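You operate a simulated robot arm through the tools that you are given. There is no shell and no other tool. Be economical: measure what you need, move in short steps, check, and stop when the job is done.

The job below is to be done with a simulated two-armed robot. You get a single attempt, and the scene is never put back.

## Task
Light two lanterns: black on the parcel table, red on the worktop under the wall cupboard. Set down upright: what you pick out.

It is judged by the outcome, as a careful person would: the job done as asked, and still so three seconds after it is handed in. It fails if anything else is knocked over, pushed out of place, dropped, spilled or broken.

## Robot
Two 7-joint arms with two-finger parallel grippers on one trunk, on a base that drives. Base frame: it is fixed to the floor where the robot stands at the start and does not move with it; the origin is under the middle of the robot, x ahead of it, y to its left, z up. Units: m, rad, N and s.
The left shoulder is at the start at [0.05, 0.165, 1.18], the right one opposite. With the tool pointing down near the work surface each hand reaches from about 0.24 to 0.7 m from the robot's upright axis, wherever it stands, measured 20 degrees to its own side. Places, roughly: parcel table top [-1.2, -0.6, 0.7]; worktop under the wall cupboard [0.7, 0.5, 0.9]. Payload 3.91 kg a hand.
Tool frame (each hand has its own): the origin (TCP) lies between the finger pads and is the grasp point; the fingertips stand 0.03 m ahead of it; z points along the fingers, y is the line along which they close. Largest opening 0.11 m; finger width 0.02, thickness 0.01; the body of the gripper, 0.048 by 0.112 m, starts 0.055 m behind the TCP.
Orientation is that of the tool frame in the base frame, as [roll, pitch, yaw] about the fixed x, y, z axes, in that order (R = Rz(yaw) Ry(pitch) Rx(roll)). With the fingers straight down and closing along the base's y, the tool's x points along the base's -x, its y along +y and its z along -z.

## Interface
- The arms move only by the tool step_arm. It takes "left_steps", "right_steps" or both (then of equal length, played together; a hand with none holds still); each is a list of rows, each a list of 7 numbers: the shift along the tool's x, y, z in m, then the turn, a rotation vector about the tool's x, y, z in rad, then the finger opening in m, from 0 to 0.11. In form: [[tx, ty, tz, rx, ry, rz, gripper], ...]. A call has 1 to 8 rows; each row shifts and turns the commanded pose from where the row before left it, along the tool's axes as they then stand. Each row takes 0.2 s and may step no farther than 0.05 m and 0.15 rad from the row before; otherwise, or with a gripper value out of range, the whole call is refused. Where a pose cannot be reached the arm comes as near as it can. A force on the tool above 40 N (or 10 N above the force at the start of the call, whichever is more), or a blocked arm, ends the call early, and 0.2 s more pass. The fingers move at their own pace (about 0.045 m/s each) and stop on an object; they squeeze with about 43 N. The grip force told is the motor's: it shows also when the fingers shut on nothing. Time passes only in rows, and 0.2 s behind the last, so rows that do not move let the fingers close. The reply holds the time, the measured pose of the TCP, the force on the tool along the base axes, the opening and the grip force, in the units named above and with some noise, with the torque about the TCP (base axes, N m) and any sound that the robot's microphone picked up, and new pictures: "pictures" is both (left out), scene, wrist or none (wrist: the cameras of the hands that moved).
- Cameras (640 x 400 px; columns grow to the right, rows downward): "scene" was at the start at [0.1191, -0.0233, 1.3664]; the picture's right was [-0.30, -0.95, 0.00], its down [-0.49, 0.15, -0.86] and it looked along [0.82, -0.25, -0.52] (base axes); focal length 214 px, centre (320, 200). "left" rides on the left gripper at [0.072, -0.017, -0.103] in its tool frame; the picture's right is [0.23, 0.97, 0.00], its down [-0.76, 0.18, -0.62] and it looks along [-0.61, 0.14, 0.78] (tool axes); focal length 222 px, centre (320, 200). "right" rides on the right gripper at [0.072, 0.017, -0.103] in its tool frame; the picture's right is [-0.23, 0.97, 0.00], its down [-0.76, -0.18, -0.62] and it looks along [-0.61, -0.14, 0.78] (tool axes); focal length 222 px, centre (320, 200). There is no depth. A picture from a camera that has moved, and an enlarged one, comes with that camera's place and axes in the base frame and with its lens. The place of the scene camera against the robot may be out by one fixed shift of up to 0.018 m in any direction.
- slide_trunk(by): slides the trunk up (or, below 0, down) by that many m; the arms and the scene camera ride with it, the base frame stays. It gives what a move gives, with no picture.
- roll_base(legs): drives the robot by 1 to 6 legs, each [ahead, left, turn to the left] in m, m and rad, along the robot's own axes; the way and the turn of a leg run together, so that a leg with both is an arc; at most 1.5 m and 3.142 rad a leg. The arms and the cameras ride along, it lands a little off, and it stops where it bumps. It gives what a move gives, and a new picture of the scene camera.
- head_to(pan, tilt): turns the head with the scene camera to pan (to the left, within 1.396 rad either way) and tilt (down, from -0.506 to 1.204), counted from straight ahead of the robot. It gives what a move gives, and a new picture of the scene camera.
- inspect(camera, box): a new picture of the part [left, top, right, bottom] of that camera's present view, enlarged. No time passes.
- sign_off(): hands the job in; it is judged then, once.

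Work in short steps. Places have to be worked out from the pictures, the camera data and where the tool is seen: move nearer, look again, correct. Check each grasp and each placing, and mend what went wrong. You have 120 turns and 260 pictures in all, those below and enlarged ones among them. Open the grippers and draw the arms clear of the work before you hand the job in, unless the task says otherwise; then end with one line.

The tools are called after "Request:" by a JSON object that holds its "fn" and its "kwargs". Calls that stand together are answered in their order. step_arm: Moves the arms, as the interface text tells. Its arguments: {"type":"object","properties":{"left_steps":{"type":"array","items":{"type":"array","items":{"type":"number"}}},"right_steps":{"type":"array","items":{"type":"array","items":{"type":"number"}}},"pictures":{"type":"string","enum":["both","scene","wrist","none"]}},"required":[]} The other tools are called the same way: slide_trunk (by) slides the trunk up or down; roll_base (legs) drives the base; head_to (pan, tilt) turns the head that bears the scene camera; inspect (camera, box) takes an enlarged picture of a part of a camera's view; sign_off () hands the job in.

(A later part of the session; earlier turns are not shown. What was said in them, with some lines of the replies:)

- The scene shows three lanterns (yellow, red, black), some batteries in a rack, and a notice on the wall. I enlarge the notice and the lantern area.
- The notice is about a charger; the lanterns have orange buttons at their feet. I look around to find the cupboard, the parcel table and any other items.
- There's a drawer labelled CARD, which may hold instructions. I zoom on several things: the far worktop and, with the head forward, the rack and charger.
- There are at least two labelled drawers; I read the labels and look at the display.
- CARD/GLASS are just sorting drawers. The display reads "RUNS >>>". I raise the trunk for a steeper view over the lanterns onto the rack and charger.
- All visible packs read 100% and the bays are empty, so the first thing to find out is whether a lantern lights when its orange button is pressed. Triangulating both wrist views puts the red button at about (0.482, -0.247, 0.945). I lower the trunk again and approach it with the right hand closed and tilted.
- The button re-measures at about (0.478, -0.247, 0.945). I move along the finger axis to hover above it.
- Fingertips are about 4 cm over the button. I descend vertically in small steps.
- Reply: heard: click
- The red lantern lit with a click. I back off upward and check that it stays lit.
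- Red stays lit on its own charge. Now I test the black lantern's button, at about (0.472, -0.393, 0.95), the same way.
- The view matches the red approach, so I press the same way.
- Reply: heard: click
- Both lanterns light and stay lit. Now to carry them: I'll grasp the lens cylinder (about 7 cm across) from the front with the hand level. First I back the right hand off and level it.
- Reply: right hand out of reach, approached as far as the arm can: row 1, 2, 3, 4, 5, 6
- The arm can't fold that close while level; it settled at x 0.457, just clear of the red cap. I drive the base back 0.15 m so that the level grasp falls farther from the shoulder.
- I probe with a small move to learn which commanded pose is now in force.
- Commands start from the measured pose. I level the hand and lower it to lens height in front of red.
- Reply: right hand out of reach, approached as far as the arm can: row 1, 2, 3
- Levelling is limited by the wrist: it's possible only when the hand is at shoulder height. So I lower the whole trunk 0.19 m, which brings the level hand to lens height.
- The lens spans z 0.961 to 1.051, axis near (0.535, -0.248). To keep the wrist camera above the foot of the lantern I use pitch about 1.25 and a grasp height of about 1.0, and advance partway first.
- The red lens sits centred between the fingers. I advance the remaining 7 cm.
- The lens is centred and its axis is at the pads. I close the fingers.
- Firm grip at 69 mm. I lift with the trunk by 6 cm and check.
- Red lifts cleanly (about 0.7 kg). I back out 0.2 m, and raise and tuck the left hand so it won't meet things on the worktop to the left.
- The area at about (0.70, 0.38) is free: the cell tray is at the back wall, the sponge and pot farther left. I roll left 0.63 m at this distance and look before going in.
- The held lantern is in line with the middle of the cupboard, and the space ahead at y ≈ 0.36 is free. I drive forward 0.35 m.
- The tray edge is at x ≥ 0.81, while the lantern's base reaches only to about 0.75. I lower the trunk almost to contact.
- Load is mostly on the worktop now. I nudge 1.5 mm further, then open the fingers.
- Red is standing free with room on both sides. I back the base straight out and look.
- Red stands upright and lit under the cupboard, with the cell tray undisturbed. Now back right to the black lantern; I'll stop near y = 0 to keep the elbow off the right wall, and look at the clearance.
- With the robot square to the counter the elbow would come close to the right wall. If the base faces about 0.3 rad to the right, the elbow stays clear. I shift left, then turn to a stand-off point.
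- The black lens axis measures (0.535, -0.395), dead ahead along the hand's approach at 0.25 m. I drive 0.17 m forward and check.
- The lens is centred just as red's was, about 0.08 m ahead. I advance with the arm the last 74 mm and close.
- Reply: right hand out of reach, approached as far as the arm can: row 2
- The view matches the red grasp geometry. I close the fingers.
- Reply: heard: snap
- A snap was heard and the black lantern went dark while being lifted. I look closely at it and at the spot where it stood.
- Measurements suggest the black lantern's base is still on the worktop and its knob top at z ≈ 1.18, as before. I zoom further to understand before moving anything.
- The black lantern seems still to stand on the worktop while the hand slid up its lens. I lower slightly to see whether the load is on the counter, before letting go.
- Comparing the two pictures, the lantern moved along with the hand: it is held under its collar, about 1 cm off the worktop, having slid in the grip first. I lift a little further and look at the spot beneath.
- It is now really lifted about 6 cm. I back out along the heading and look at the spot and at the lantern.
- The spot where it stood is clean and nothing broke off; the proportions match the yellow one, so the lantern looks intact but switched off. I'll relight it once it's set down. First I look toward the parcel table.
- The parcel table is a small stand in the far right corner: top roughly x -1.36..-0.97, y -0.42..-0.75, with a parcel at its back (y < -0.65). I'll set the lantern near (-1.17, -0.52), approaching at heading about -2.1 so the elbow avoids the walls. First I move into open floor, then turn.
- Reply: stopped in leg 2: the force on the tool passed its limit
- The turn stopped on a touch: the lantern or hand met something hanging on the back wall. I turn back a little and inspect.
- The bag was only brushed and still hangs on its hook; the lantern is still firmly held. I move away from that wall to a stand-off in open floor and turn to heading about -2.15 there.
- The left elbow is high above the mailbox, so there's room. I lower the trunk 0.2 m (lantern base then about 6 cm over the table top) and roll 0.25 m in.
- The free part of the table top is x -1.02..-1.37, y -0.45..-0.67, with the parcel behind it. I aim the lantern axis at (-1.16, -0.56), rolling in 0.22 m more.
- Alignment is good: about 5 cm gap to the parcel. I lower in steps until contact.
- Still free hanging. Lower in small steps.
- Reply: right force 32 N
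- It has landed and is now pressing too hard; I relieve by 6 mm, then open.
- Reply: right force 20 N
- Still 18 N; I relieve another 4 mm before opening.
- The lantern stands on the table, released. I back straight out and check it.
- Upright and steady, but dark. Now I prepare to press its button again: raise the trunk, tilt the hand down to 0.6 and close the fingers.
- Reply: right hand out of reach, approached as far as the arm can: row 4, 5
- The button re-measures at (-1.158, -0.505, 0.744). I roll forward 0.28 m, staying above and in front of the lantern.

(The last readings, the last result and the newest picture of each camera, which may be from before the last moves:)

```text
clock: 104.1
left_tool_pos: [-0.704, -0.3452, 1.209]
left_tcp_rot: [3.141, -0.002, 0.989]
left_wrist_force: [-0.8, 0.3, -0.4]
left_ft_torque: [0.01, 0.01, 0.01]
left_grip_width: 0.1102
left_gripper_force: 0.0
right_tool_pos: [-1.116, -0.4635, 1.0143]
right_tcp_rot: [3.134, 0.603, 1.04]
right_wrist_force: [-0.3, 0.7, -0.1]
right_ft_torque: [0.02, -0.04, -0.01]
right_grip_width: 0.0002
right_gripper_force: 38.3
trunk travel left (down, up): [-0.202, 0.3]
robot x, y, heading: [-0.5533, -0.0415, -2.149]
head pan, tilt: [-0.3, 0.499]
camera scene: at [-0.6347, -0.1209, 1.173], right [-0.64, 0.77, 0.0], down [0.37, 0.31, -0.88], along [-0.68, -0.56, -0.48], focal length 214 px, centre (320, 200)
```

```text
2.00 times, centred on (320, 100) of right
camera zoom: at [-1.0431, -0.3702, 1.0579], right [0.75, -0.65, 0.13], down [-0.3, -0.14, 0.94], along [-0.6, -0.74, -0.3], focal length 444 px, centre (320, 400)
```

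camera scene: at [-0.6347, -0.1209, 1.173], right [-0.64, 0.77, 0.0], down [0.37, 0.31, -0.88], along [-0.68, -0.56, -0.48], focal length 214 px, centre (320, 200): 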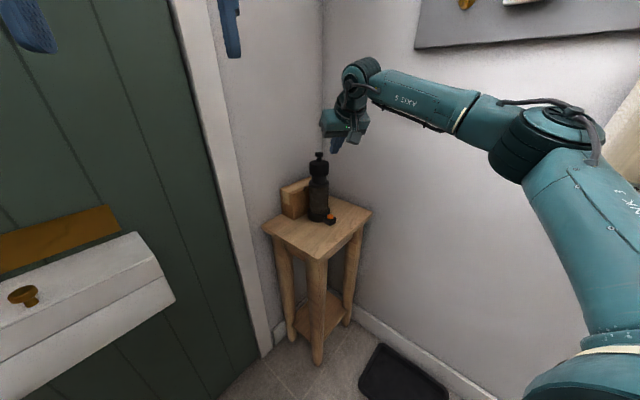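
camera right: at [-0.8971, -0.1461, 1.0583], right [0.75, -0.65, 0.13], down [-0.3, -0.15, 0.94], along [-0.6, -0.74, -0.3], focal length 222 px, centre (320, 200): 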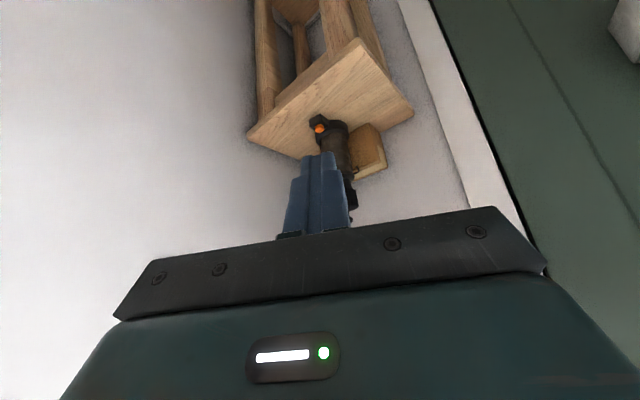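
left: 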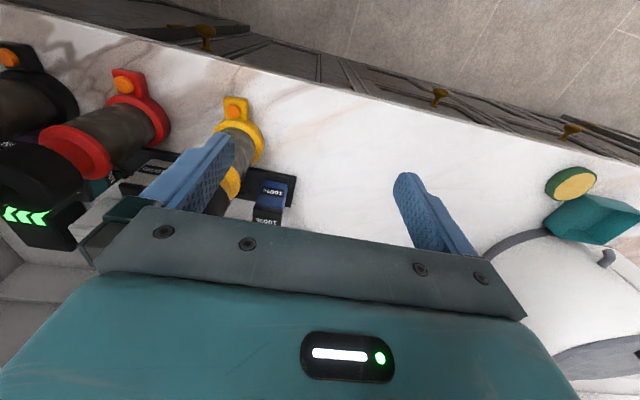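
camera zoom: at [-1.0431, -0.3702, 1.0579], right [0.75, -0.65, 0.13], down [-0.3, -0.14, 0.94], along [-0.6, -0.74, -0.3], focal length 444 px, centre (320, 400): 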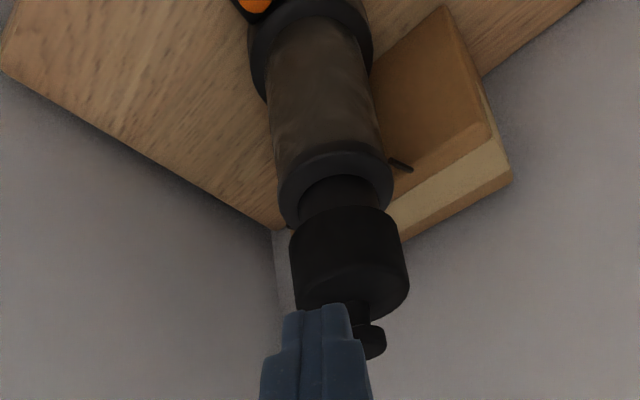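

The button confirms at (-1.159, -0.507). I descend to about 4 cm above it.

Request:
{"fn": "step_arm", "kwargs": {"right_steps": [[0.0147, -0.003, 0.0384, 0, 0, 0, 0.0], [0.0147, -0.003, 0.0384, 0, 0, 0, 0.0], [0.0147, -0.003, 0.0384, 0, 0, 0, 0.0], [0.0147, -0.003, 0.0384, 0, 0, 0, 0.0], [0.0147, -0.003, 0.0384, 0, 0, 0, 0.0]]}}

```text
clock: 105.3
left_tool_pos: [-0.7054, -0.344, 1.2103]
left_tcp_rot: [-3.139, -0.001, 0.992]
left_wrist_force: [0.6, 0.0, 0.0]
left_ft_torque: [-0.01, 0.03, -0.02]
left_grip_width: 0.1105
left_gripper_force: 0.1
right_tool_pos: [-1.1439, -0.4553, 0.8245]
right_tcp_rot: [3.133, 0.604, 1.039]
right_wrist_force: [-0.2, 0.7, -0.2]
right_ft_torque: [-0.03, 0.0, -0.01]
right_grip_width: 0.0
right_gripper_force: 38.2
right hand out of reach, approached as far as the arm can: row 3, 4, 5
trunk travel left (down, up): [-0.202, 0.3]
robot x, y, heading: [-0.5509, -0.0424, -2.153]
head pan, tilt: [-0.3, 0.499]
camera scene: at [-0.6346, -0.1207, 1.1731], right [-0.64, 0.77, 0.0], down [0.37, 0.31, -0.88], along [-0.68, -0.56, -0.48], focal length 214 px, centre (320, 200)
camera right: at [-1.0707, -0.3621, 0.8682], right [0.75, -0.65, 0.14], down [-0.3, -0.14, 0.94], along [-0.6, -0.75, -0.3], focal length 222 px, centre (320, 200)
```

scene: 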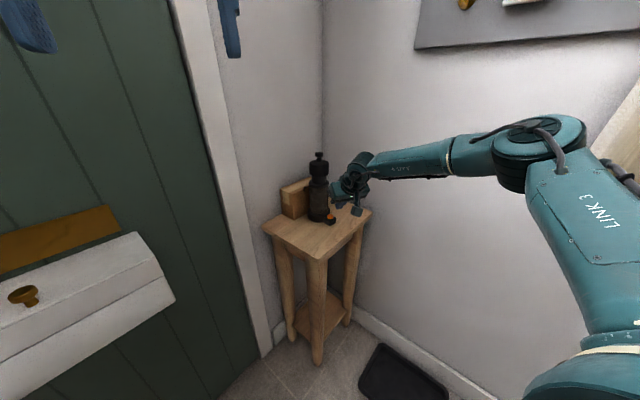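
right: 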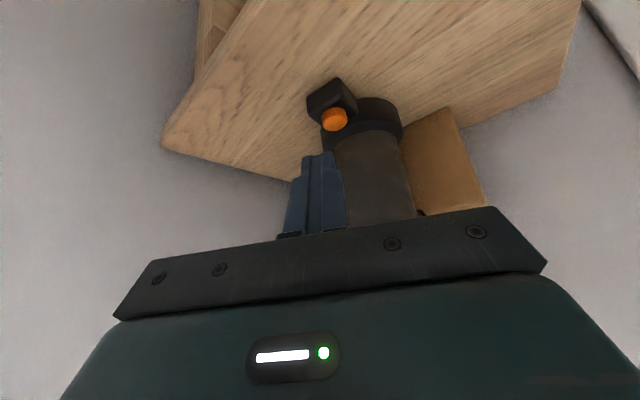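

The arm is at its reach limit, 4 cm short. I roll the base 5 cm forward and 1.3 cm left.

Request:
{"fn": "roll_base", "kwargs": {"legs": [[0.05, 0.013, 0]]}}

Request:
{"fn": "inspect", "kwargs": {"camera": "right", "box": [160, 0, 480, 200]}}

```text
clock: 106.2
left_tool_pos: [-0.7216, -0.3937, 1.2102]
left_tcp_rot: [-3.139, 0.0, 0.989]
left_wrist_force: [-0.3, 0.3, -0.6]
left_ft_torque: [0.02, 0.0, 0.0]
left_grip_width: 0.11
left_gripper_force: 0.0
right_tool_pos: [-1.16, -0.5049, 0.8249]
right_tcp_rot: [3.134, 0.605, 1.04]
right_wrist_force: [-0.3, -0.1, -1.0]
right_ft_torque: [0.0, 0.01, 0.0]
right_grip_width: 0.0
right_gripper_force: 37.4
trunk travel left (down, up): [-0.202, 0.3]
robot x, y, heading: [-0.5677, -0.0908, -2.148]
head pan, tilt: [-0.3, 0.499]
camera scene: at [-0.6512, -0.1698, 1.173], right [-0.64, 0.77, 0.0], down [0.37, 0.31, -0.88], along [-0.68, -0.56, -0.48], focal length 214 px, centre (320, 200)
```

scene: 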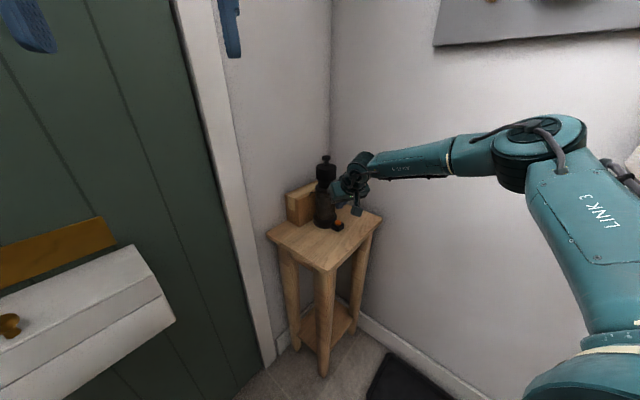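

```text
2.00 times, centred on (320, 100) of right
camera zoom: at [-1.0874, -0.4111, 0.8683], right [0.75, -0.65, 0.13], down [-0.3, -0.14, 0.94], along [-0.6, -0.74, -0.3], focal length 444 px, centre (320, 400)
```

zoom: 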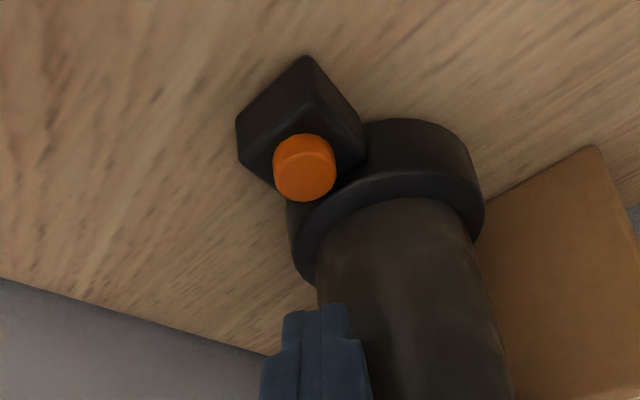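

The button is at about (-1.155, -0.507); I shift 12 mm back and press down in small steps.

Request:
{"fn": "step_arm", "kwargs": {"right_steps": [[0.0135, 0.0023, 0.009, 0, 0, 0, 0.0], [0.0135, 0.0023, 0.009, 0, 0, 0, 0.0], [0.0034, 0, 0.005, 0, 0, 0, 0.0], [0.0028, 0, 0.0041, 0, 0, 0, 0.0], [0.0028, 0, 0.0041, 0, 0, 0, 0.0]]}}

```text
clock: 107.5
left_tool_pos: [-0.7215, -0.3937, 1.2104]
left_tcp_rot: [-3.139, -0.002, 0.99]
left_wrist_force: [-0.1, 0.4, 0.9]
left_ft_torque: [0.0, -0.03, -0.01]
left_grip_width: 0.1101
left_gripper_force: 0.0
right_tool_pos: [-1.1481, -0.4885, 0.7833]
right_tcp_rot: [3.133, 0.606, 1.038]
right_wrist_force: [0.5, 0.1, -0.1]
right_ft_torque: [0.01, -0.07, 0.01]
right_grip_width: 0.0
right_gripper_force: 37.4
right hand out of reach, approached as far as the arm can: row 3, 5
trunk travel left (down, up): [-0.202, 0.3]
robot x, y, heading: [-0.572, -0.0918, -2.153]
head pan, tilt: [-0.3, 0.499]
camera scene: at [-0.6511, -0.1695, 1.1731], right [-0.64, 0.77, 0.0], down [0.37, 0.3, -0.88], along [-0.68, -0.56, -0.48], focal length 214 px, centre (320, 200)
camera right: at [-1.0753, -0.3949, 0.8263], right [0.75, -0.65, 0.14], down [-0.3, -0.14, 0.94], along [-0.6, -0.75, -0.3], focal length 222 px, centre (320, 200)
```

scene: 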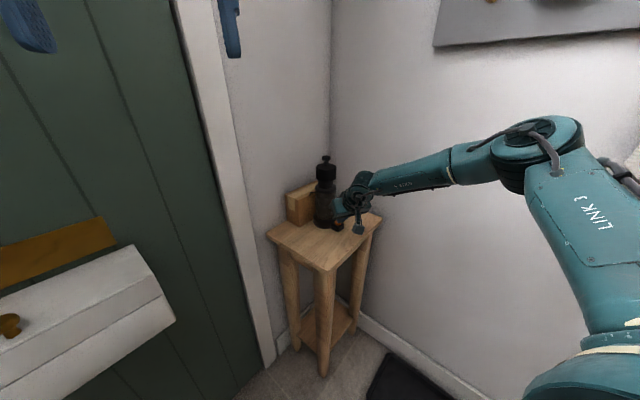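
right: 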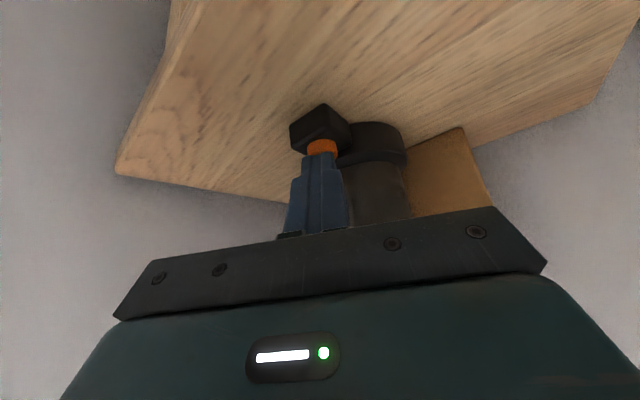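

Fingertip is directly over the button but the arm is at its limit; I press the rest with the trunk.

Request:
{"fn": "slide_trunk", "kwargs": {"by": -0.006}}

Request:
{"fn": "slide_trunk", "kwargs": {"by": -0.004}}

```text
clock: 108.0
left_tool_pos: [-0.7212, -0.3933, 1.2036]
left_tcp_rot: [-3.14, 0.0, 0.988]
left_wrist_force: [0.2, 0.5, -0.3]
left_ft_torque: [0.03, -0.03, 0.01]
left_grip_width: 0.1098
left_gripper_force: 0.0
right_tool_pos: [-1.1474, -0.4872, 0.7761]
right_tcp_rot: [3.135, 0.603, 1.04]
right_wrist_force: [0.4, 1.3, -0.2]
right_ft_torque: [-0.02, 0.0, 0.02]
right_grip_width: 0.0001
right_gripper_force: 37.5
trunk travel left (down, up): [-0.196, 0.306]
robot x, y, heading: [-0.5693, -0.0944, -2.148]
head pan, tilt: [-0.3, 0.499]
```

```text
clock: 108.5
left_tool_pos: [-0.7204, -0.393, 1.2]
left_tcp_rot: [-3.139, 0.0, 0.989]
left_wrist_force: [0.5, -0.8, 0.4]
left_ft_torque: [0.02, 0.01, -0.01]
left_grip_width: 0.1102
left_gripper_force: 0.1
right_tool_pos: [-1.1486, -0.4885, 0.7723]
right_tcp_rot: [3.134, 0.606, 1.038]
right_wrist_force: [1.0, 1.4, 2.1]
right_ft_torque: [-0.02, 0.04, 0.04]
right_grip_width: 0.0
right_gripper_force: 37.5
trunk travel left (down, up): [-0.192, 0.31]
robot x, y, heading: [-0.5697, -0.0908, -2.148]
head pan, tilt: [-0.3, 0.499]
heard: click
```

A click. I raise off the button and look.

Request:
{"fn": "slide_trunk", "kwargs": {"by": 0.04}}

Request:
{"fn": "head_to", "kwargs": {"pan": -0.25, "tilt": 0.6}}

Request:
{"fn": "inspect", "kwargs": {"camera": "right", "box": [160, 0, 480, 200]}}

```text
clock: 109.4
left_tool_pos: [-0.7213, -0.3925, 1.2403]
left_tcp_rot: [-3.14, 0.0, 0.989]
left_wrist_force: [0.3, 0.3, 0.3]
left_ft_torque: [-0.04, 0.01, 0.0]
left_grip_width: 0.1099
left_gripper_force: 0.0
right_tool_pos: [-1.1488, -0.4883, 0.8135]
right_tcp_rot: [3.135, 0.603, 1.041]
right_wrist_force: [0.1, -0.2, -0.1]
right_ft_torque: [0.0, 0.0, 0.01]
right_grip_width: 0.0
right_gripper_force: 37.4
trunk travel left (down, up): [-0.232, 0.27]
robot x, y, heading: [-0.566, -0.0892, -2.152]
head pan, tilt: [-0.3, 0.499]
```

```text
clock: 110.0
left_tool_pos: [-0.7206, -0.394, 1.2396]
left_tcp_rot: [-3.139, 0.001, 0.989]
left_wrist_force: [-0.3, 0.6, 0.4]
left_ft_torque: [0.0, -0.01, 0.02]
left_grip_width: 0.1102
left_gripper_force: 0.0
right_tool_pos: [-1.1487, -0.4884, 0.8121]
right_tcp_rot: [3.137, 0.604, 1.041]
right_wrist_force: [0.7, -0.7, 0.4]
right_ft_torque: [-0.01, -0.03, 0.0]
right_grip_width: 0.0
right_gripper_force: 37.4
trunk travel left (down, up): [-0.232, 0.27]
robot x, y, heading: [-0.5694, -0.0904, -2.151]
head pan, tilt: [-0.25, 0.6]
camera scene: at [-0.6461, -0.1712, 1.194], right [-0.68, 0.74, 0.0], down [0.42, 0.38, -0.83], along [-0.61, -0.56, -0.56], focal length 214 px, centre (320, 200)
```

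scene: 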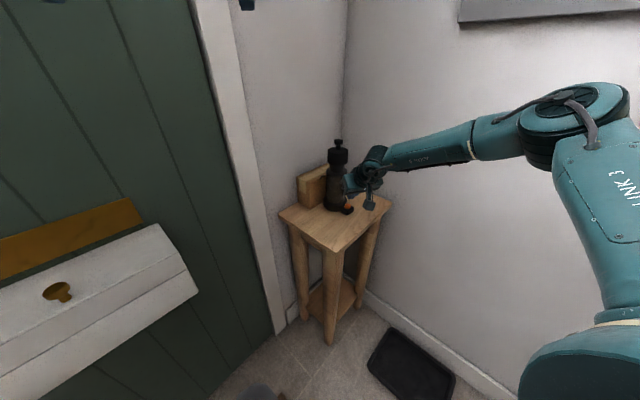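

```text
2.00 times, centred on (320, 100) of right
camera zoom: at [-1.0753, -0.395, 0.8565], right [0.75, -0.65, 0.14], down [-0.3, -0.14, 0.94], along [-0.6, -0.75, -0.3], focal length 444 px, centre (320, 400)
```

zoom: 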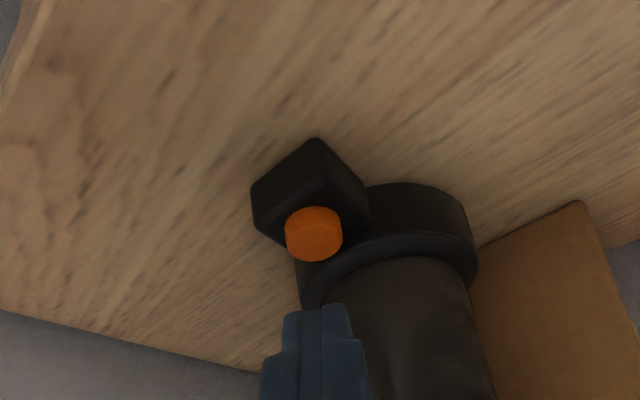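

The button clicked but no light. The switch may have been left "on" and just toggled off, so I press once more.

Request:
{"fn": "slide_trunk", "kwargs": {"by": -0.034}}

Request:
{"fn": "slide_trunk", "kwargs": {"by": -0.007}}

Request:
{"fn": "slide_trunk", "kwargs": {"by": 0.041}}

Request:
{"fn": "inspect", "kwargs": {"camera": "right", "box": [160, 0, 480, 200]}}

```text
clock: 110.8
left_tool_pos: [-0.7216, -0.3929, 1.2052]
left_tcp_rot: [-3.141, 0.001, 0.99]
left_wrist_force: [0.1, 0.0, -0.3]
left_ft_torque: [0.02, 0.0, 0.02]
left_grip_width: 0.11
left_gripper_force: 0.1
right_tool_pos: [-1.148, -0.488, 0.7799]
right_tcp_rot: [3.137, 0.605, 1.039]
right_wrist_force: [-0.5, 0.1, 0.4]
right_ft_torque: [0.02, 0.02, -0.02]
right_grip_width: 0.0
right_gripper_force: 37.7
trunk travel left (down, up): [-0.198, 0.304]
robot x, y, heading: [-0.5685, -0.0891, -2.149]
head pan, tilt: [-0.25, 0.6]
```

```text
clock: 111.4
left_tool_pos: [-0.7213, -0.3923, 1.1992]
left_tcp_rot: [-3.139, -0.001, 0.99]
left_wrist_force: [-0.3, 0.3, 0.2]
left_ft_torque: [0.01, 0.01, 0.01]
left_grip_width: 0.11
left_gripper_force: 0.0
right_tool_pos: [-1.1487, -0.4875, 0.7733]
right_tcp_rot: [3.135, 0.607, 1.038]
right_wrist_force: [0.1, 1.0, 2.2]
right_ft_torque: [0.0, -0.03, 0.0]
right_grip_width: 0.0
right_gripper_force: 38.0
trunk travel left (down, up): [-0.192, 0.312]
robot x, y, heading: [-0.5677, -0.091, -2.15]
head pan, tilt: [-0.25, 0.6]
heard: click
```

```text
clock: 112.2
left_tool_pos: [-0.7219, -0.3937, 1.2388]
left_tcp_rot: [-3.14, 0.0, 0.989]
left_wrist_force: [-0.5, -0.3, 0.3]
left_ft_torque: [0.03, -0.01, -0.02]
left_grip_width: 0.11
left_gripper_force: 0.0
right_tool_pos: [-1.1492, -0.4888, 0.8129]
right_tcp_rot: [3.135, 0.603, 1.039]
right_wrist_force: [0.0, -0.2, 0.0]
right_ft_torque: [-0.01, 0.03, 0.0]
right_grip_width: 0.0
right_gripper_force: 38.1
trunk travel left (down, up): [-0.232, 0.27]
robot x, y, heading: [-0.5687, -0.0914, -2.151]
head pan, tilt: [-0.25, 0.6]
```

```text
2.00 times, centred on (320, 100) of right
camera zoom: at [-1.0753, -0.395, 0.8563], right [0.75, -0.65, 0.14], down [-0.3, -0.14, 0.94], along [-0.6, -0.75, -0.3], focal length 444 px, centre (320, 400)
```

zoom: 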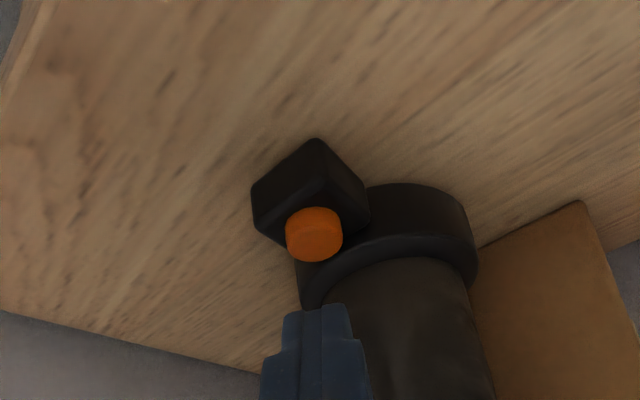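

It clicks each time but stays dark, so it has lost power rather than being switched off. I study the lantern closely for what snapped.

Request:
{"fn": "roll_base", "kwargs": {"legs": [[-0.25, 0, 0]]}}

Request:
{"fn": "inspect", "kwargs": {"camera": "scene", "box": [285, 80, 365, 160]}}

Request:
{"fn": "inspect", "kwargs": {"camera": "right", "box": [270, 70, 390, 190]}}

```text
clock: 114.0
left_tool_pos: [-0.5847, -0.1838, 1.2398]
left_tcp_rot: [-3.14, 0.0, 0.986]
left_wrist_force: [0.5, -0.3, 0.2]
left_ft_torque: [-0.01, 0.01, 0.01]
left_grip_width: 0.11
left_gripper_force: 0.0
right_tool_pos: [-1.0128, -0.2769, 0.8125]
right_tcp_rot: [3.135, 0.603, 1.035]
right_wrist_force: [-0.4, -0.7, 0.5]
right_ft_torque: [0.02, -0.01, 0.01]
right_grip_width: 0.0
right_gripper_force: 37.9
trunk travel left (down, up): [-0.232, 0.27]
robot x, y, heading: [-0.4319, 0.1188, -2.154]
head pan, tilt: [-0.25, 0.6]
camera scene: at [-0.509, 0.038, 1.194], right [-0.67, 0.74, 0.0], down [0.42, 0.38, -0.83], along [-0.61, -0.56, -0.56], focal length 214 px, centre (320, 200)
```

scene: 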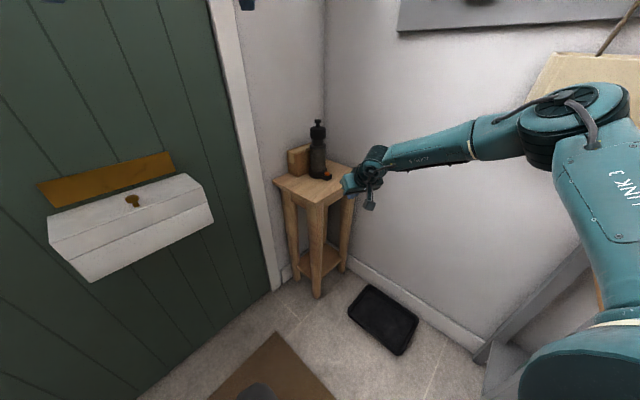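

```text
5.00 times, centred on (325, 120) of scene
camera zoom: at [-0.509, 0.038, 1.194], right [-0.67, 0.74, 0.0], down [0.42, 0.38, -0.83], along [-0.61, -0.56, -0.56], focal length 1072 px, centre (295, 600)
```

zoom: 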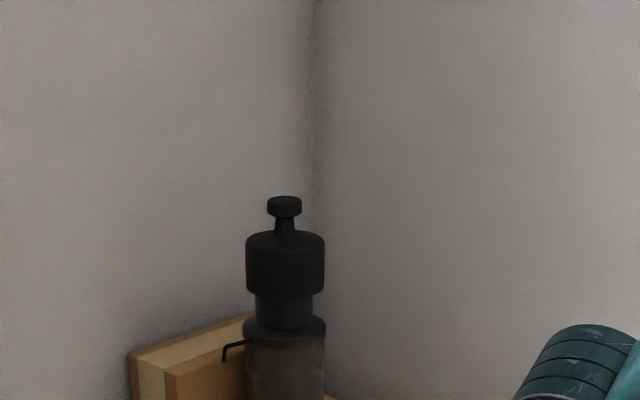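

```text
3.33 times, centred on (330, 130) of right
camera zoom: at [-0.939, -0.1844, 0.8566], right [0.74, -0.65, 0.14], down [-0.3, -0.14, 0.94], along [-0.6, -0.74, -0.3], focal length 740 px, centre (287, 433)
```

zoom: 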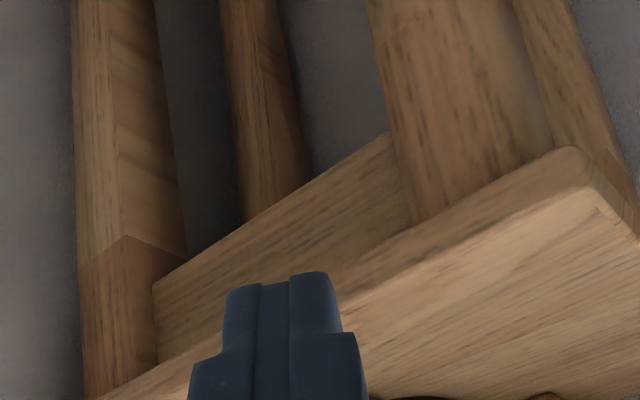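

By both cameras the collar and knob sit about 1–1.5 cm higher above the base than on the yellow lantern, so the upper body may have unsnapped from the base, breaking contact. I'll try pressing the head straight down to seat it again. First I raise the hand well above the knob.

Request:
{"fn": "slide_trunk", "kwargs": {"by": 0.24}}

Request:
{"fn": "head_to", "kwargs": {"pan": -0.25, "tilt": 0.75}}

Request:
{"fn": "inspect", "kwargs": {"camera": "scene", "box": [270, 80, 370, 180]}}

Request:
{"fn": "inspect", "kwargs": {"camera": "left", "box": [0, 0, 640, 400]}}

```text
clock: 116.5
left_tool_pos: [-0.5853, -0.1841, 1.4809]
left_tcp_rot: [-3.139, 0.0, 0.986]
left_wrist_force: [-0.9, -0.5, -0.6]
left_ft_torque: [0.02, 0.02, -0.04]
left_grip_width: 0.1099
left_gripper_force: 0.0
right_tool_pos: [-1.0135, -0.278, 1.0538]
right_tcp_rot: [3.134, 0.604, 1.036]
right_wrist_force: [-0.1, 0.1, 0.0]
right_ft_torque: [0.0, 0.03, -0.01]
right_grip_width: 0.0
right_gripper_force: 37.6
trunk travel left (down, up): [-0.473, 0.03]
robot x, y, heading: [-0.4313, 0.1168, -2.148]
head pan, tilt: [-0.25, 0.6]
```

```text
clock: 117.2
left_tool_pos: [-0.5847, -0.1833, 1.4799]
left_tcp_rot: [-3.139, 0.0, 0.985]
left_wrist_force: [0.0, 0.1, -0.4]
left_ft_torque: [-0.02, 0.02, 0.01]
left_grip_width: 0.1098
left_gripper_force: 0.1
right_tool_pos: [-1.0129, -0.2779, 1.0523]
right_tcp_rot: [3.135, 0.605, 1.034]
right_wrist_force: [-0.7, -0.6, -0.3]
right_ft_torque: [0.01, 0.02, 0.0]
right_grip_width: 0.0
right_gripper_force: 37.2
trunk travel left (down, up): [-0.473, 0.03]
robot x, y, heading: [-0.431, 0.1189, -2.155]
head pan, tilt: [-0.25, 0.75]
camera scene: at [-0.5052, 0.0414, 1.4211], right [-0.67, 0.74, 0.0], down [0.5, 0.46, -0.73], along [-0.54, -0.49, -0.68], focal length 214 px, centre (320, 200)
```

scene: 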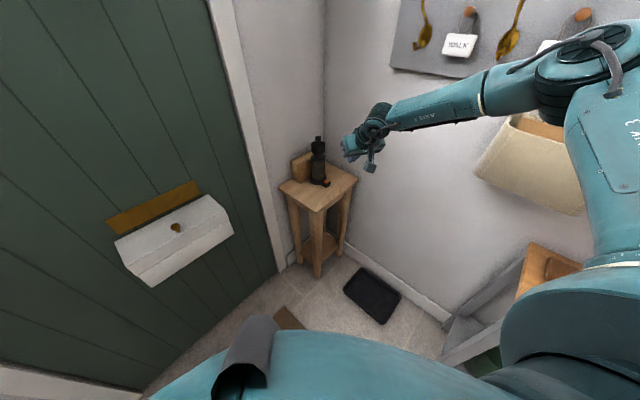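

```text
4.00 times, centred on (320, 130) of scene
camera zoom: at [-0.5052, 0.0414, 1.4211], right [-0.67, 0.74, 0.0], down [0.5, 0.46, -0.73], along [-0.54, -0.49, -0.68], focal length 858 px, centre (320, 480)
```

zoom: 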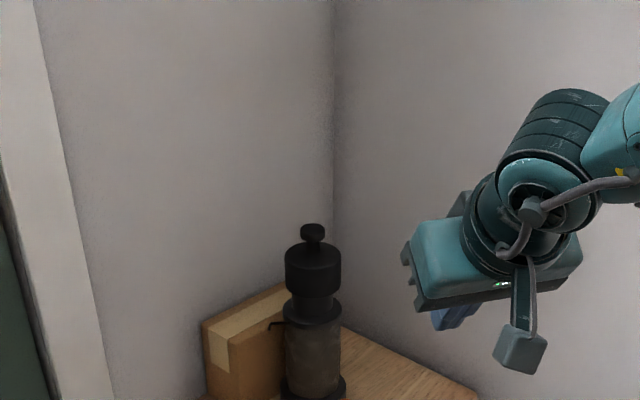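

```text
1.00 times, centred on (320, 200) of left
camera zoom: at [-0.558, -0.114, 1.584], right [0.94, -0.35, 0.0], down [-0.27, -0.73, 0.62], along [-0.22, -0.58, -0.78], focal length 222 px, centre (320, 200)
```

zoom: 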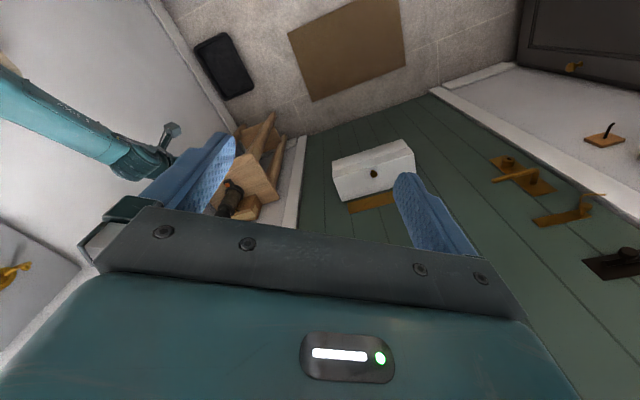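

Clear path: the elbow stays inside of the bag. I roll in so that the fingertip comes above the knob.

Request:
{"fn": "roll_base", "kwargs": {"legs": [[0.3, 0.031, 0]]}}

Request:
{"fn": "inspect", "kwargs": {"camera": "right", "box": [160, 0, 480, 200]}}

```text
clock: 119.3
left_tool_pos: [-0.7239, -0.4531, 1.4799]
left_tcp_rot: [-3.139, -0.001, 0.988]
left_wrist_force: [-0.5, 0.0, -0.4]
left_ft_torque: [0.02, -0.05, -0.03]
left_grip_width: 0.1102
left_gripper_force: 0.1
right_tool_pos: [-1.151, -0.5471, 1.0517]
right_tcp_rot: [3.135, 0.604, 1.038]
right_wrist_force: [0.5, 0.1, -0.2]
right_ft_torque: [-0.01, -0.03, 0.01]
right_grip_width: 0.0
right_gripper_force: 37.8
trunk travel left (down, up): [-0.473, 0.03]
robot x, y, heading: [-0.5672, -0.1498, -2.146]
head pan, tilt: [-0.25, 0.75]
camera scene: at [-0.6447, -0.2276, 1.4211], right [-0.67, 0.74, 0.0], down [0.5, 0.46, -0.73], along [-0.54, -0.49, -0.68], focal length 214 px, centre (320, 200)
```

scene: 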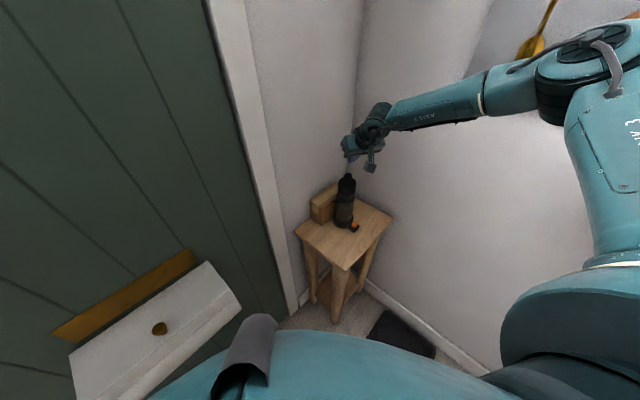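

```text
2.00 times, centred on (320, 100) of right
camera zoom: at [-1.0781, -0.4546, 1.0962], right [0.75, -0.65, 0.14], down [-0.3, -0.14, 0.94], along [-0.6, -0.74, -0.3], focal length 444 px, centre (320, 400)
```

zoom: 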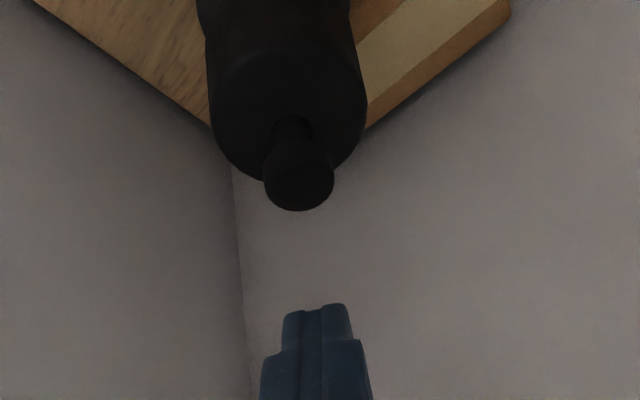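

The fingertip is right over the knob (about 5 cm above). I lower with the trunk.

Request:
{"fn": "slide_trunk", "kwargs": {"by": -0.04}}

Request:
{"fn": "slide_trunk", "kwargs": {"by": -0.008}}

Request:
{"fn": "slide_trunk", "kwargs": {"by": -0.005}}

```text
clock: 120.1
left_tool_pos: [-0.7229, -0.4519, 1.4404]
left_tcp_rot: [-3.142, 0.0, 0.988]
left_wrist_force: [-1.0, 0.2, 0.1]
left_ft_torque: [0.0, 0.02, 0.01]
left_grip_width: 0.1101
left_gripper_force: 0.1
right_tool_pos: [-1.151, -0.548, 1.0131]
right_tcp_rot: [3.135, 0.605, 1.039]
right_wrist_force: [0.4, 0.9, 0.3]
right_ft_torque: [0.0, 0.03, -0.01]
right_grip_width: 0.0
right_gripper_force: 38.1
trunk travel left (down, up): [-0.433, 0.07]
robot x, y, heading: [-0.571, -0.1522, -2.153]
head pan, tilt: [-0.25, 0.75]
```

```text
clock: 120.7
left_tool_pos: [-0.7243, -0.4538, 1.431]
left_tcp_rot: [-3.139, -0.001, 0.986]
left_wrist_force: [-0.6, 0.1, -0.2]
left_ft_torque: [-0.02, -0.01, -0.03]
left_grip_width: 0.1101
left_gripper_force: 0.0
right_tool_pos: [-1.1507, -0.5469, 1.0045]
right_tcp_rot: [3.135, 0.604, 1.039]
right_wrist_force: [-0.2, -0.4, -0.5]
right_ft_torque: [0.04, 0.0, 0.0]
right_grip_width: 0.0
right_gripper_force: 37.7
trunk travel left (down, up): [-0.425, 0.078]
robot x, y, heading: [-0.5717, -0.1511, -2.156]
head pan, tilt: [-0.25, 0.75]
```

```text
clock: 121.2
left_tool_pos: [-0.7234, -0.4528, 1.428]
left_tcp_rot: [-3.139, 0.001, 0.987]
left_wrist_force: [-0.2, 0.1, -0.5]
left_ft_torque: [0.0, -0.03, 0.01]
left_grip_width: 0.1099
left_gripper_force: 0.1
right_tool_pos: [-1.1518, -0.5476, 0.9997]
right_tcp_rot: [3.134, 0.604, 1.039]
right_wrist_force: [-0.1, 0.4, 0.0]
right_ft_torque: [0.0, -0.01, -0.02]
right_grip_width: 0.0
right_gripper_force: 37.7
trunk travel left (down, up): [-0.42, 0.083]
robot x, y, heading: [-0.5726, -0.1506, -2.15]
head pan, tilt: [-0.25, 0.75]
```

No contact yet (tip at about 0.969). I continue in 5 mm steps.

Request:
{"fn": "slide_trunk", "kwargs": {"by": -0.005}}

Request:
{"fn": "slide_trunk", "kwargs": {"by": -0.005}}

Request:
{"fn": "slide_trunk", "kwargs": {"by": -0.004}}

```text
clock: 121.8
left_tool_pos: [-0.7228, -0.4521, 1.4219]
left_tcp_rot: [-3.14, 0.0, 0.986]
left_wrist_force: [-0.3, 0.5, -0.9]
left_ft_torque: [-0.03, 0.0, 0.0]
left_grip_width: 0.1099
left_gripper_force: 0.2
right_tool_pos: [-1.1513, -0.5473, 0.9947]
right_tcp_rot: [3.135, 0.606, 1.038]
right_wrist_force: [0.6, 0.3, 1.6]
right_ft_torque: [0.02, -0.01, 0.01]
right_grip_width: 0.0
right_gripper_force: 37.7
trunk travel left (down, up): [-0.415, 0.088]
robot x, y, heading: [-0.5683, -0.1508, -2.151]
head pan, tilt: [-0.25, 0.75]
```

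```text
clock: 122.3
left_tool_pos: [-0.7227, -0.4501, 1.4183]
left_tcp_rot: [-3.138, 0.002, 0.988]
left_wrist_force: [0.2, 0.4, 0.1]
left_ft_torque: [0.03, 0.0, -0.02]
left_grip_width: 0.1099
left_gripper_force: 0.0
right_tool_pos: [-1.1512, -0.5482, 0.9939]
right_tcp_rot: [3.133, 0.612, 1.038]
right_wrist_force: [-1.7, 3.3, 18.1]
right_ft_torque: [-0.05, 0.14, -0.01]
right_grip_width: 0.0
right_gripper_force: 37.4
trunk travel left (down, up): [-0.41, 0.093]
robot x, y, heading: [-0.5738, -0.1483, -2.152]
head pan, tilt: [-0.25, 0.75]
```

```text
clock: 122.8
left_tool_pos: [-0.7194, -0.4492, 1.4146]
left_tcp_rot: [-3.139, 0.006, 0.986]
left_wrist_force: [-0.3, 0.1, -0.7]
left_ft_torque: [0.02, -0.02, -0.02]
left_grip_width: 0.1102
left_gripper_force: 0.1
right_tool_pos: [-1.1502, -0.5471, 0.9949]
right_tcp_rot: [3.136, 0.619, 1.038]
right_wrist_force: [-2.9, 5.0, 33.2]
right_ft_torque: [-0.12, 0.23, -0.07]
right_grip_width: 0.0
right_gripper_force: 37.7
trunk travel left (down, up): [-0.406, 0.097]
robot x, y, heading: [-0.5707, -0.1502, -2.151]
head pan, tilt: [-0.25, 0.75]
```

The knob top is exactly at its original height (0.249 above the table), so nothing is extended; pressing changes nothing. I'll test whether the cap comes off: raise, open the fingers, and straddle the knob.

Request:
{"fn": "slide_trunk", "kwargs": {"by": 0.05}}

Request:
{"fn": "step_arm", "kwargs": {"right_steps": [[-0.016, 0, 0.011, 0, 0, 0, 0.07], [0, 0, 0, 0, 0, 0, 0.07], [0, 0, 0, 0, 0, 0, 0.07]], "pictures": "wrist"}}

```text
clock: 123.8
left_tool_pos: [-0.7243, -0.4533, 1.4637]
left_tcp_rot: [-3.14, 0.0, 0.988]
left_wrist_force: [-0.1, 1.1, -0.1]
left_ft_torque: [0.0, -0.03, 0.01]
left_grip_width: 0.11
left_gripper_force: 0.1
right_tool_pos: [-1.1516, -0.5465, 1.0345]
right_tcp_rot: [3.135, 0.603, 1.039]
right_wrist_force: [1.0, 0.2, 0.6]
right_ft_torque: [0.0, 0.02, 0.07]
right_grip_width: 0.0
right_gripper_force: 37.7
trunk travel left (down, up): [-0.456, 0.047]
robot x, y, heading: [-0.5711, -0.1519, -2.148]
head pan, tilt: [-0.25, 0.75]
heard: snap
```

```text
clock: 124.6
left_tool_pos: [-0.7237, -0.4525, 1.4626]
left_tcp_rot: [-3.138, 0.0, 0.987]
left_wrist_force: [-0.1, -0.4, -0.1]
left_ft_torque: [0.0, -0.03, 0.04]
left_grip_width: 0.11
left_gripper_force: 0.0
right_tool_pos: [-1.1583, -0.5504, 1.0427]
right_tcp_rot: [3.132, 0.605, 1.037]
right_wrist_force: [-0.4, 0.4, -0.3]
right_ft_torque: [0.0, 0.02, -0.03]
right_grip_width: 0.0684
right_gripper_force: 0.0
right hand out of reach, approached as far as the arm can: row 1
trunk travel left (down, up): [-0.456, 0.047]
robot x, y, heading: [-0.5734, -0.1476, -2.152]
head pan, tilt: [-0.25, 0.75]
camera right: at [-1.0859, -0.4568, 1.0866], right [0.75, -0.65, 0.14], down [-0.3, -0.14, 0.94], along [-0.6, -0.75, -0.3], focal length 222 px, centre (320, 200)
```

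right: 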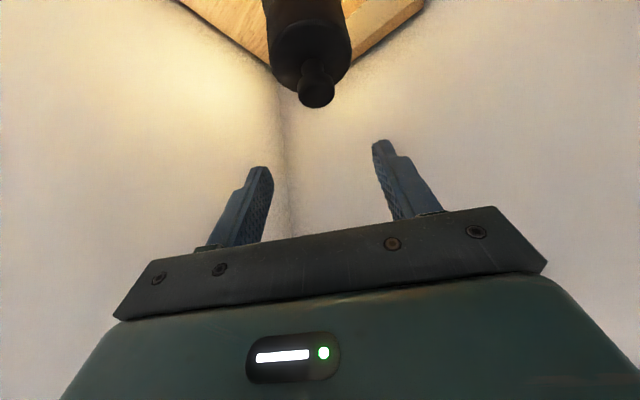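

A snap — and the table is now lit: seating the head restored contact. I back away and verify.

Request:
{"fn": "roll_base", "kwargs": {"legs": [[-0.3, 0, 0]]}}

Request:
{"fn": "inspect", "kwargs": {"camera": "scene", "box": [240, 80, 400, 200]}}

```text
clock: 126.6
left_tool_pos: [-0.555, -0.1987, 1.463]
left_tcp_rot: [-3.14, 0.001, 0.99]
left_wrist_force: [0.6, 0.3, -0.1]
left_ft_torque: [-0.02, 0.0, 0.04]
left_grip_width: 0.1103
left_gripper_force: 0.0
right_tool_pos: [-0.9907, -0.2969, 1.0434]
right_tcp_rot: [3.134, 0.606, 1.04]
right_wrist_force: [-0.2, 0.4, -0.5]
right_ft_torque: [0.02, 0.0, -0.01]
right_grip_width: 0.07
right_gripper_force: 0.0
trunk travel left (down, up): [-0.456, 0.047]
robot x, y, heading: [-0.4027, 0.1032, -2.151]
head pan, tilt: [-0.25, 0.75]
camera scene: at [-0.4767, 0.0286, 1.4042], right [-0.68, 0.74, 0.0], down [0.5, 0.46, -0.73], along [-0.54, -0.49, -0.68], focal length 214 px, centre (320, 200)
```

scene: 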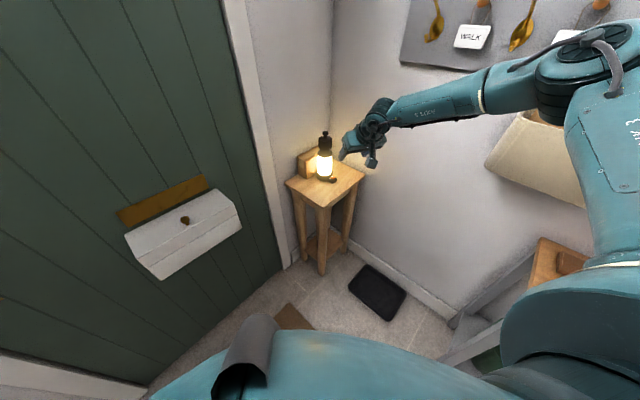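

```text
3.33 times, centred on (320, 140) of scene
camera zoom: at [-0.4767, 0.0286, 1.4042], right [-0.68, 0.74, 0.0], down [0.5, 0.46, -0.73], along [-0.54, -0.49, -0.68], focal length 715 px, centre (320, 400)
```

zoom: 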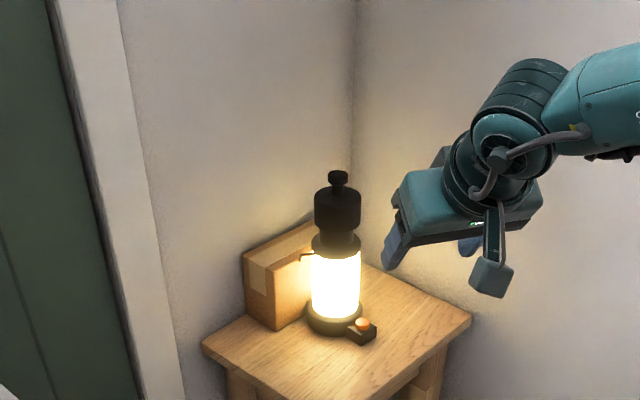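

Black is lit and upright on the parcel table. I move away and turn to check that red is still lit.

Request:
{"fn": "roll_base", "kwargs": {"legs": [[-0.28, 0, 0], [0, 0, 1.15]]}}

Request:
{"fn": "head_to", "kwargs": {"pan": 1.0, "tilt": 0.4}}

```text
clock: 131.5
left_tool_pos: [-0.035, 0.0812, 1.4624]
left_tcp_rot: [-3.139, 0.002, 2.142]
left_wrist_force: [0.9, -0.2, 0.8]
left_ft_torque: [0.0, 0.0, 0.0]
left_grip_width: 0.1101
left_gripper_force: 0.1
right_tool_pos: [-0.1222, -0.3574, 1.0433]
right_tcp_rot: [3.134, 0.605, 2.193]
right_wrist_force: [0.4, 0.8, 1.0]
right_ft_torque: [0.0, 0.01, 0.02]
right_grip_width: 0.07
right_gripper_force: 0.1
trunk travel left (down, up): [-0.456, 0.047]
robot x, y, heading: [-0.2477, 0.343, -0.999]
head pan, tilt: [-0.25, 0.75]
camera scene: at [-0.2029, 0.2426, 1.4041], right [-0.95, -0.32, 0.0], down [-0.22, 0.65, -0.73], along [0.23, -0.69, -0.68], focal length 214 px, centre (320, 200)
```

scene: 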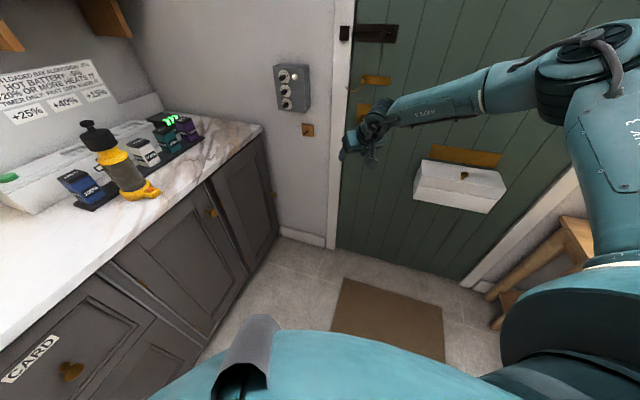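

```text
clock: 132.9
left_tool_pos: [-0.0353, 0.0802, 1.4633]
left_tcp_rot: [-3.14, 0.0, 2.141]
left_wrist_force: [0.3, -0.2, 0.2]
left_ft_torque: [0.0, 0.02, -0.02]
left_grip_width: 0.1102
left_gripper_force: 0.2
right_tool_pos: [-0.1219, -0.3561, 1.0428]
right_tcp_rot: [3.133, 0.605, 2.191]
right_wrist_force: [-0.3, -0.4, -0.9]
right_ft_torque: [0.0, 0.03, 0.05]
right_grip_width: 0.07
right_gripper_force: 0.0
trunk travel left (down, up): [-0.456, 0.047]
robot x, y, heading: [-0.2511, 0.3405, -0.994]
head pan, tilt: [1.0, 0.4]
camera scene: at [-0.1367, 0.3213, 1.4352], right [0.0, -1.0, 0.0], down [-0.39, 0.0, -0.92], along [0.92, 0.0, -0.39], focal length 214 px, centre (320, 200)
```

scene: 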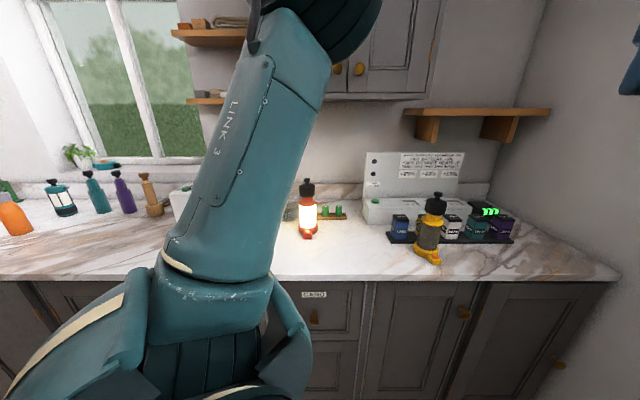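

Red is lit and upright under the cupboard, with everything else in place. One last look at black.

Request:
{"fn": "head_to", "kwargs": {"pan": -1.36, "tilt": 0.4}}

Request:
{"fn": "inspect", "kwargs": {"camera": "scene", "box": [240, 100, 440, 240]}}

```text
clock: 135.1
left_tool_pos: [-0.0337, 0.0803, 1.4631]
left_tcp_rot: [-3.14, -0.001, 2.141]
left_wrist_force: [0.7, -0.4, 0.0]
left_ft_torque: [0.01, 0.0, 0.03]
left_grip_width: 0.1098
left_gripper_force: 0.1
right_tool_pos: [-0.122, -0.3577, 1.0436]
right_tcp_rot: [3.133, 0.604, 2.193]
right_wrist_force: [-0.1, 0.3, -0.1]
right_ft_torque: [0.01, 0.04, 0.03]
right_grip_width: 0.0702
right_gripper_force: 0.0
trunk travel left (down, up): [-0.456, 0.047]
robot x, y, heading: [-0.247, 0.3425, -0.998]
head pan, tilt: [-1.36, 0.4]
camera scene: at [-0.2949, 0.2557, 1.4352], right [-0.71, 0.71, 0.0], down [0.28, 0.27, -0.92], along [-0.65, -0.65, -0.39], focal length 214 px, centre (320, 200)
```

scene: 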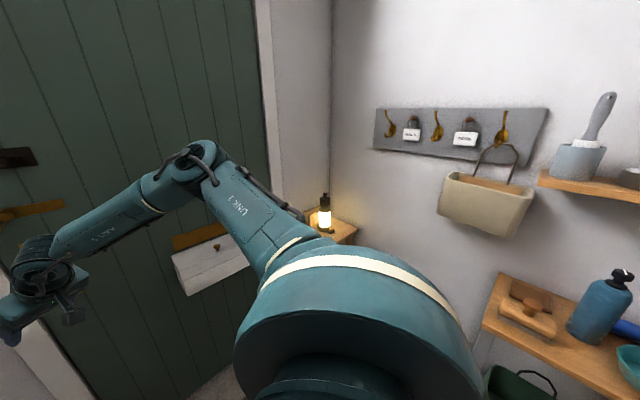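

```text
2.86 times, centred on (340, 170) of scene
camera zoom: at [-0.2949, 0.2557, 1.4352], right [-0.71, 0.71, 0.0], down [0.28, 0.27, -0.92], along [-0.65, -0.65, -0.39], focal length 613 px, centre (263, 286)
```

zoom: 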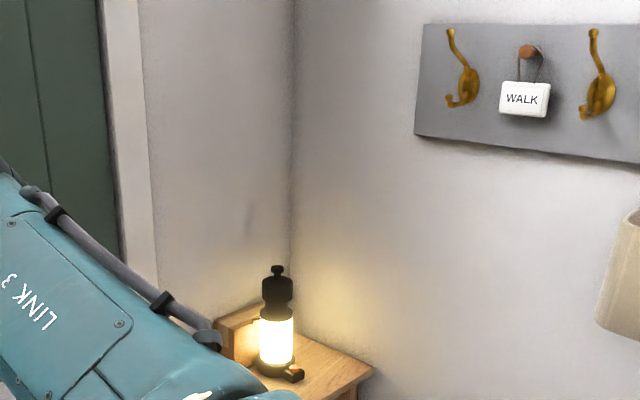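

Both lanterns are lit and upright in their places, the bag still hangs on its hook, and the arms are clear with the grippers open. I hand in.

Request:
{"fn": "sign_off", "kwargs": {}}

```text
The job is handed in.
```

The black lantern is lit and upright on the parcel table, and the red one is lit and upright on the worktop under the wall cupboard. Black went dark when I lifted it, so I pressed its top down until it lit again. The lantern brushed the hanging bag on the way; the bag is still on its hook.
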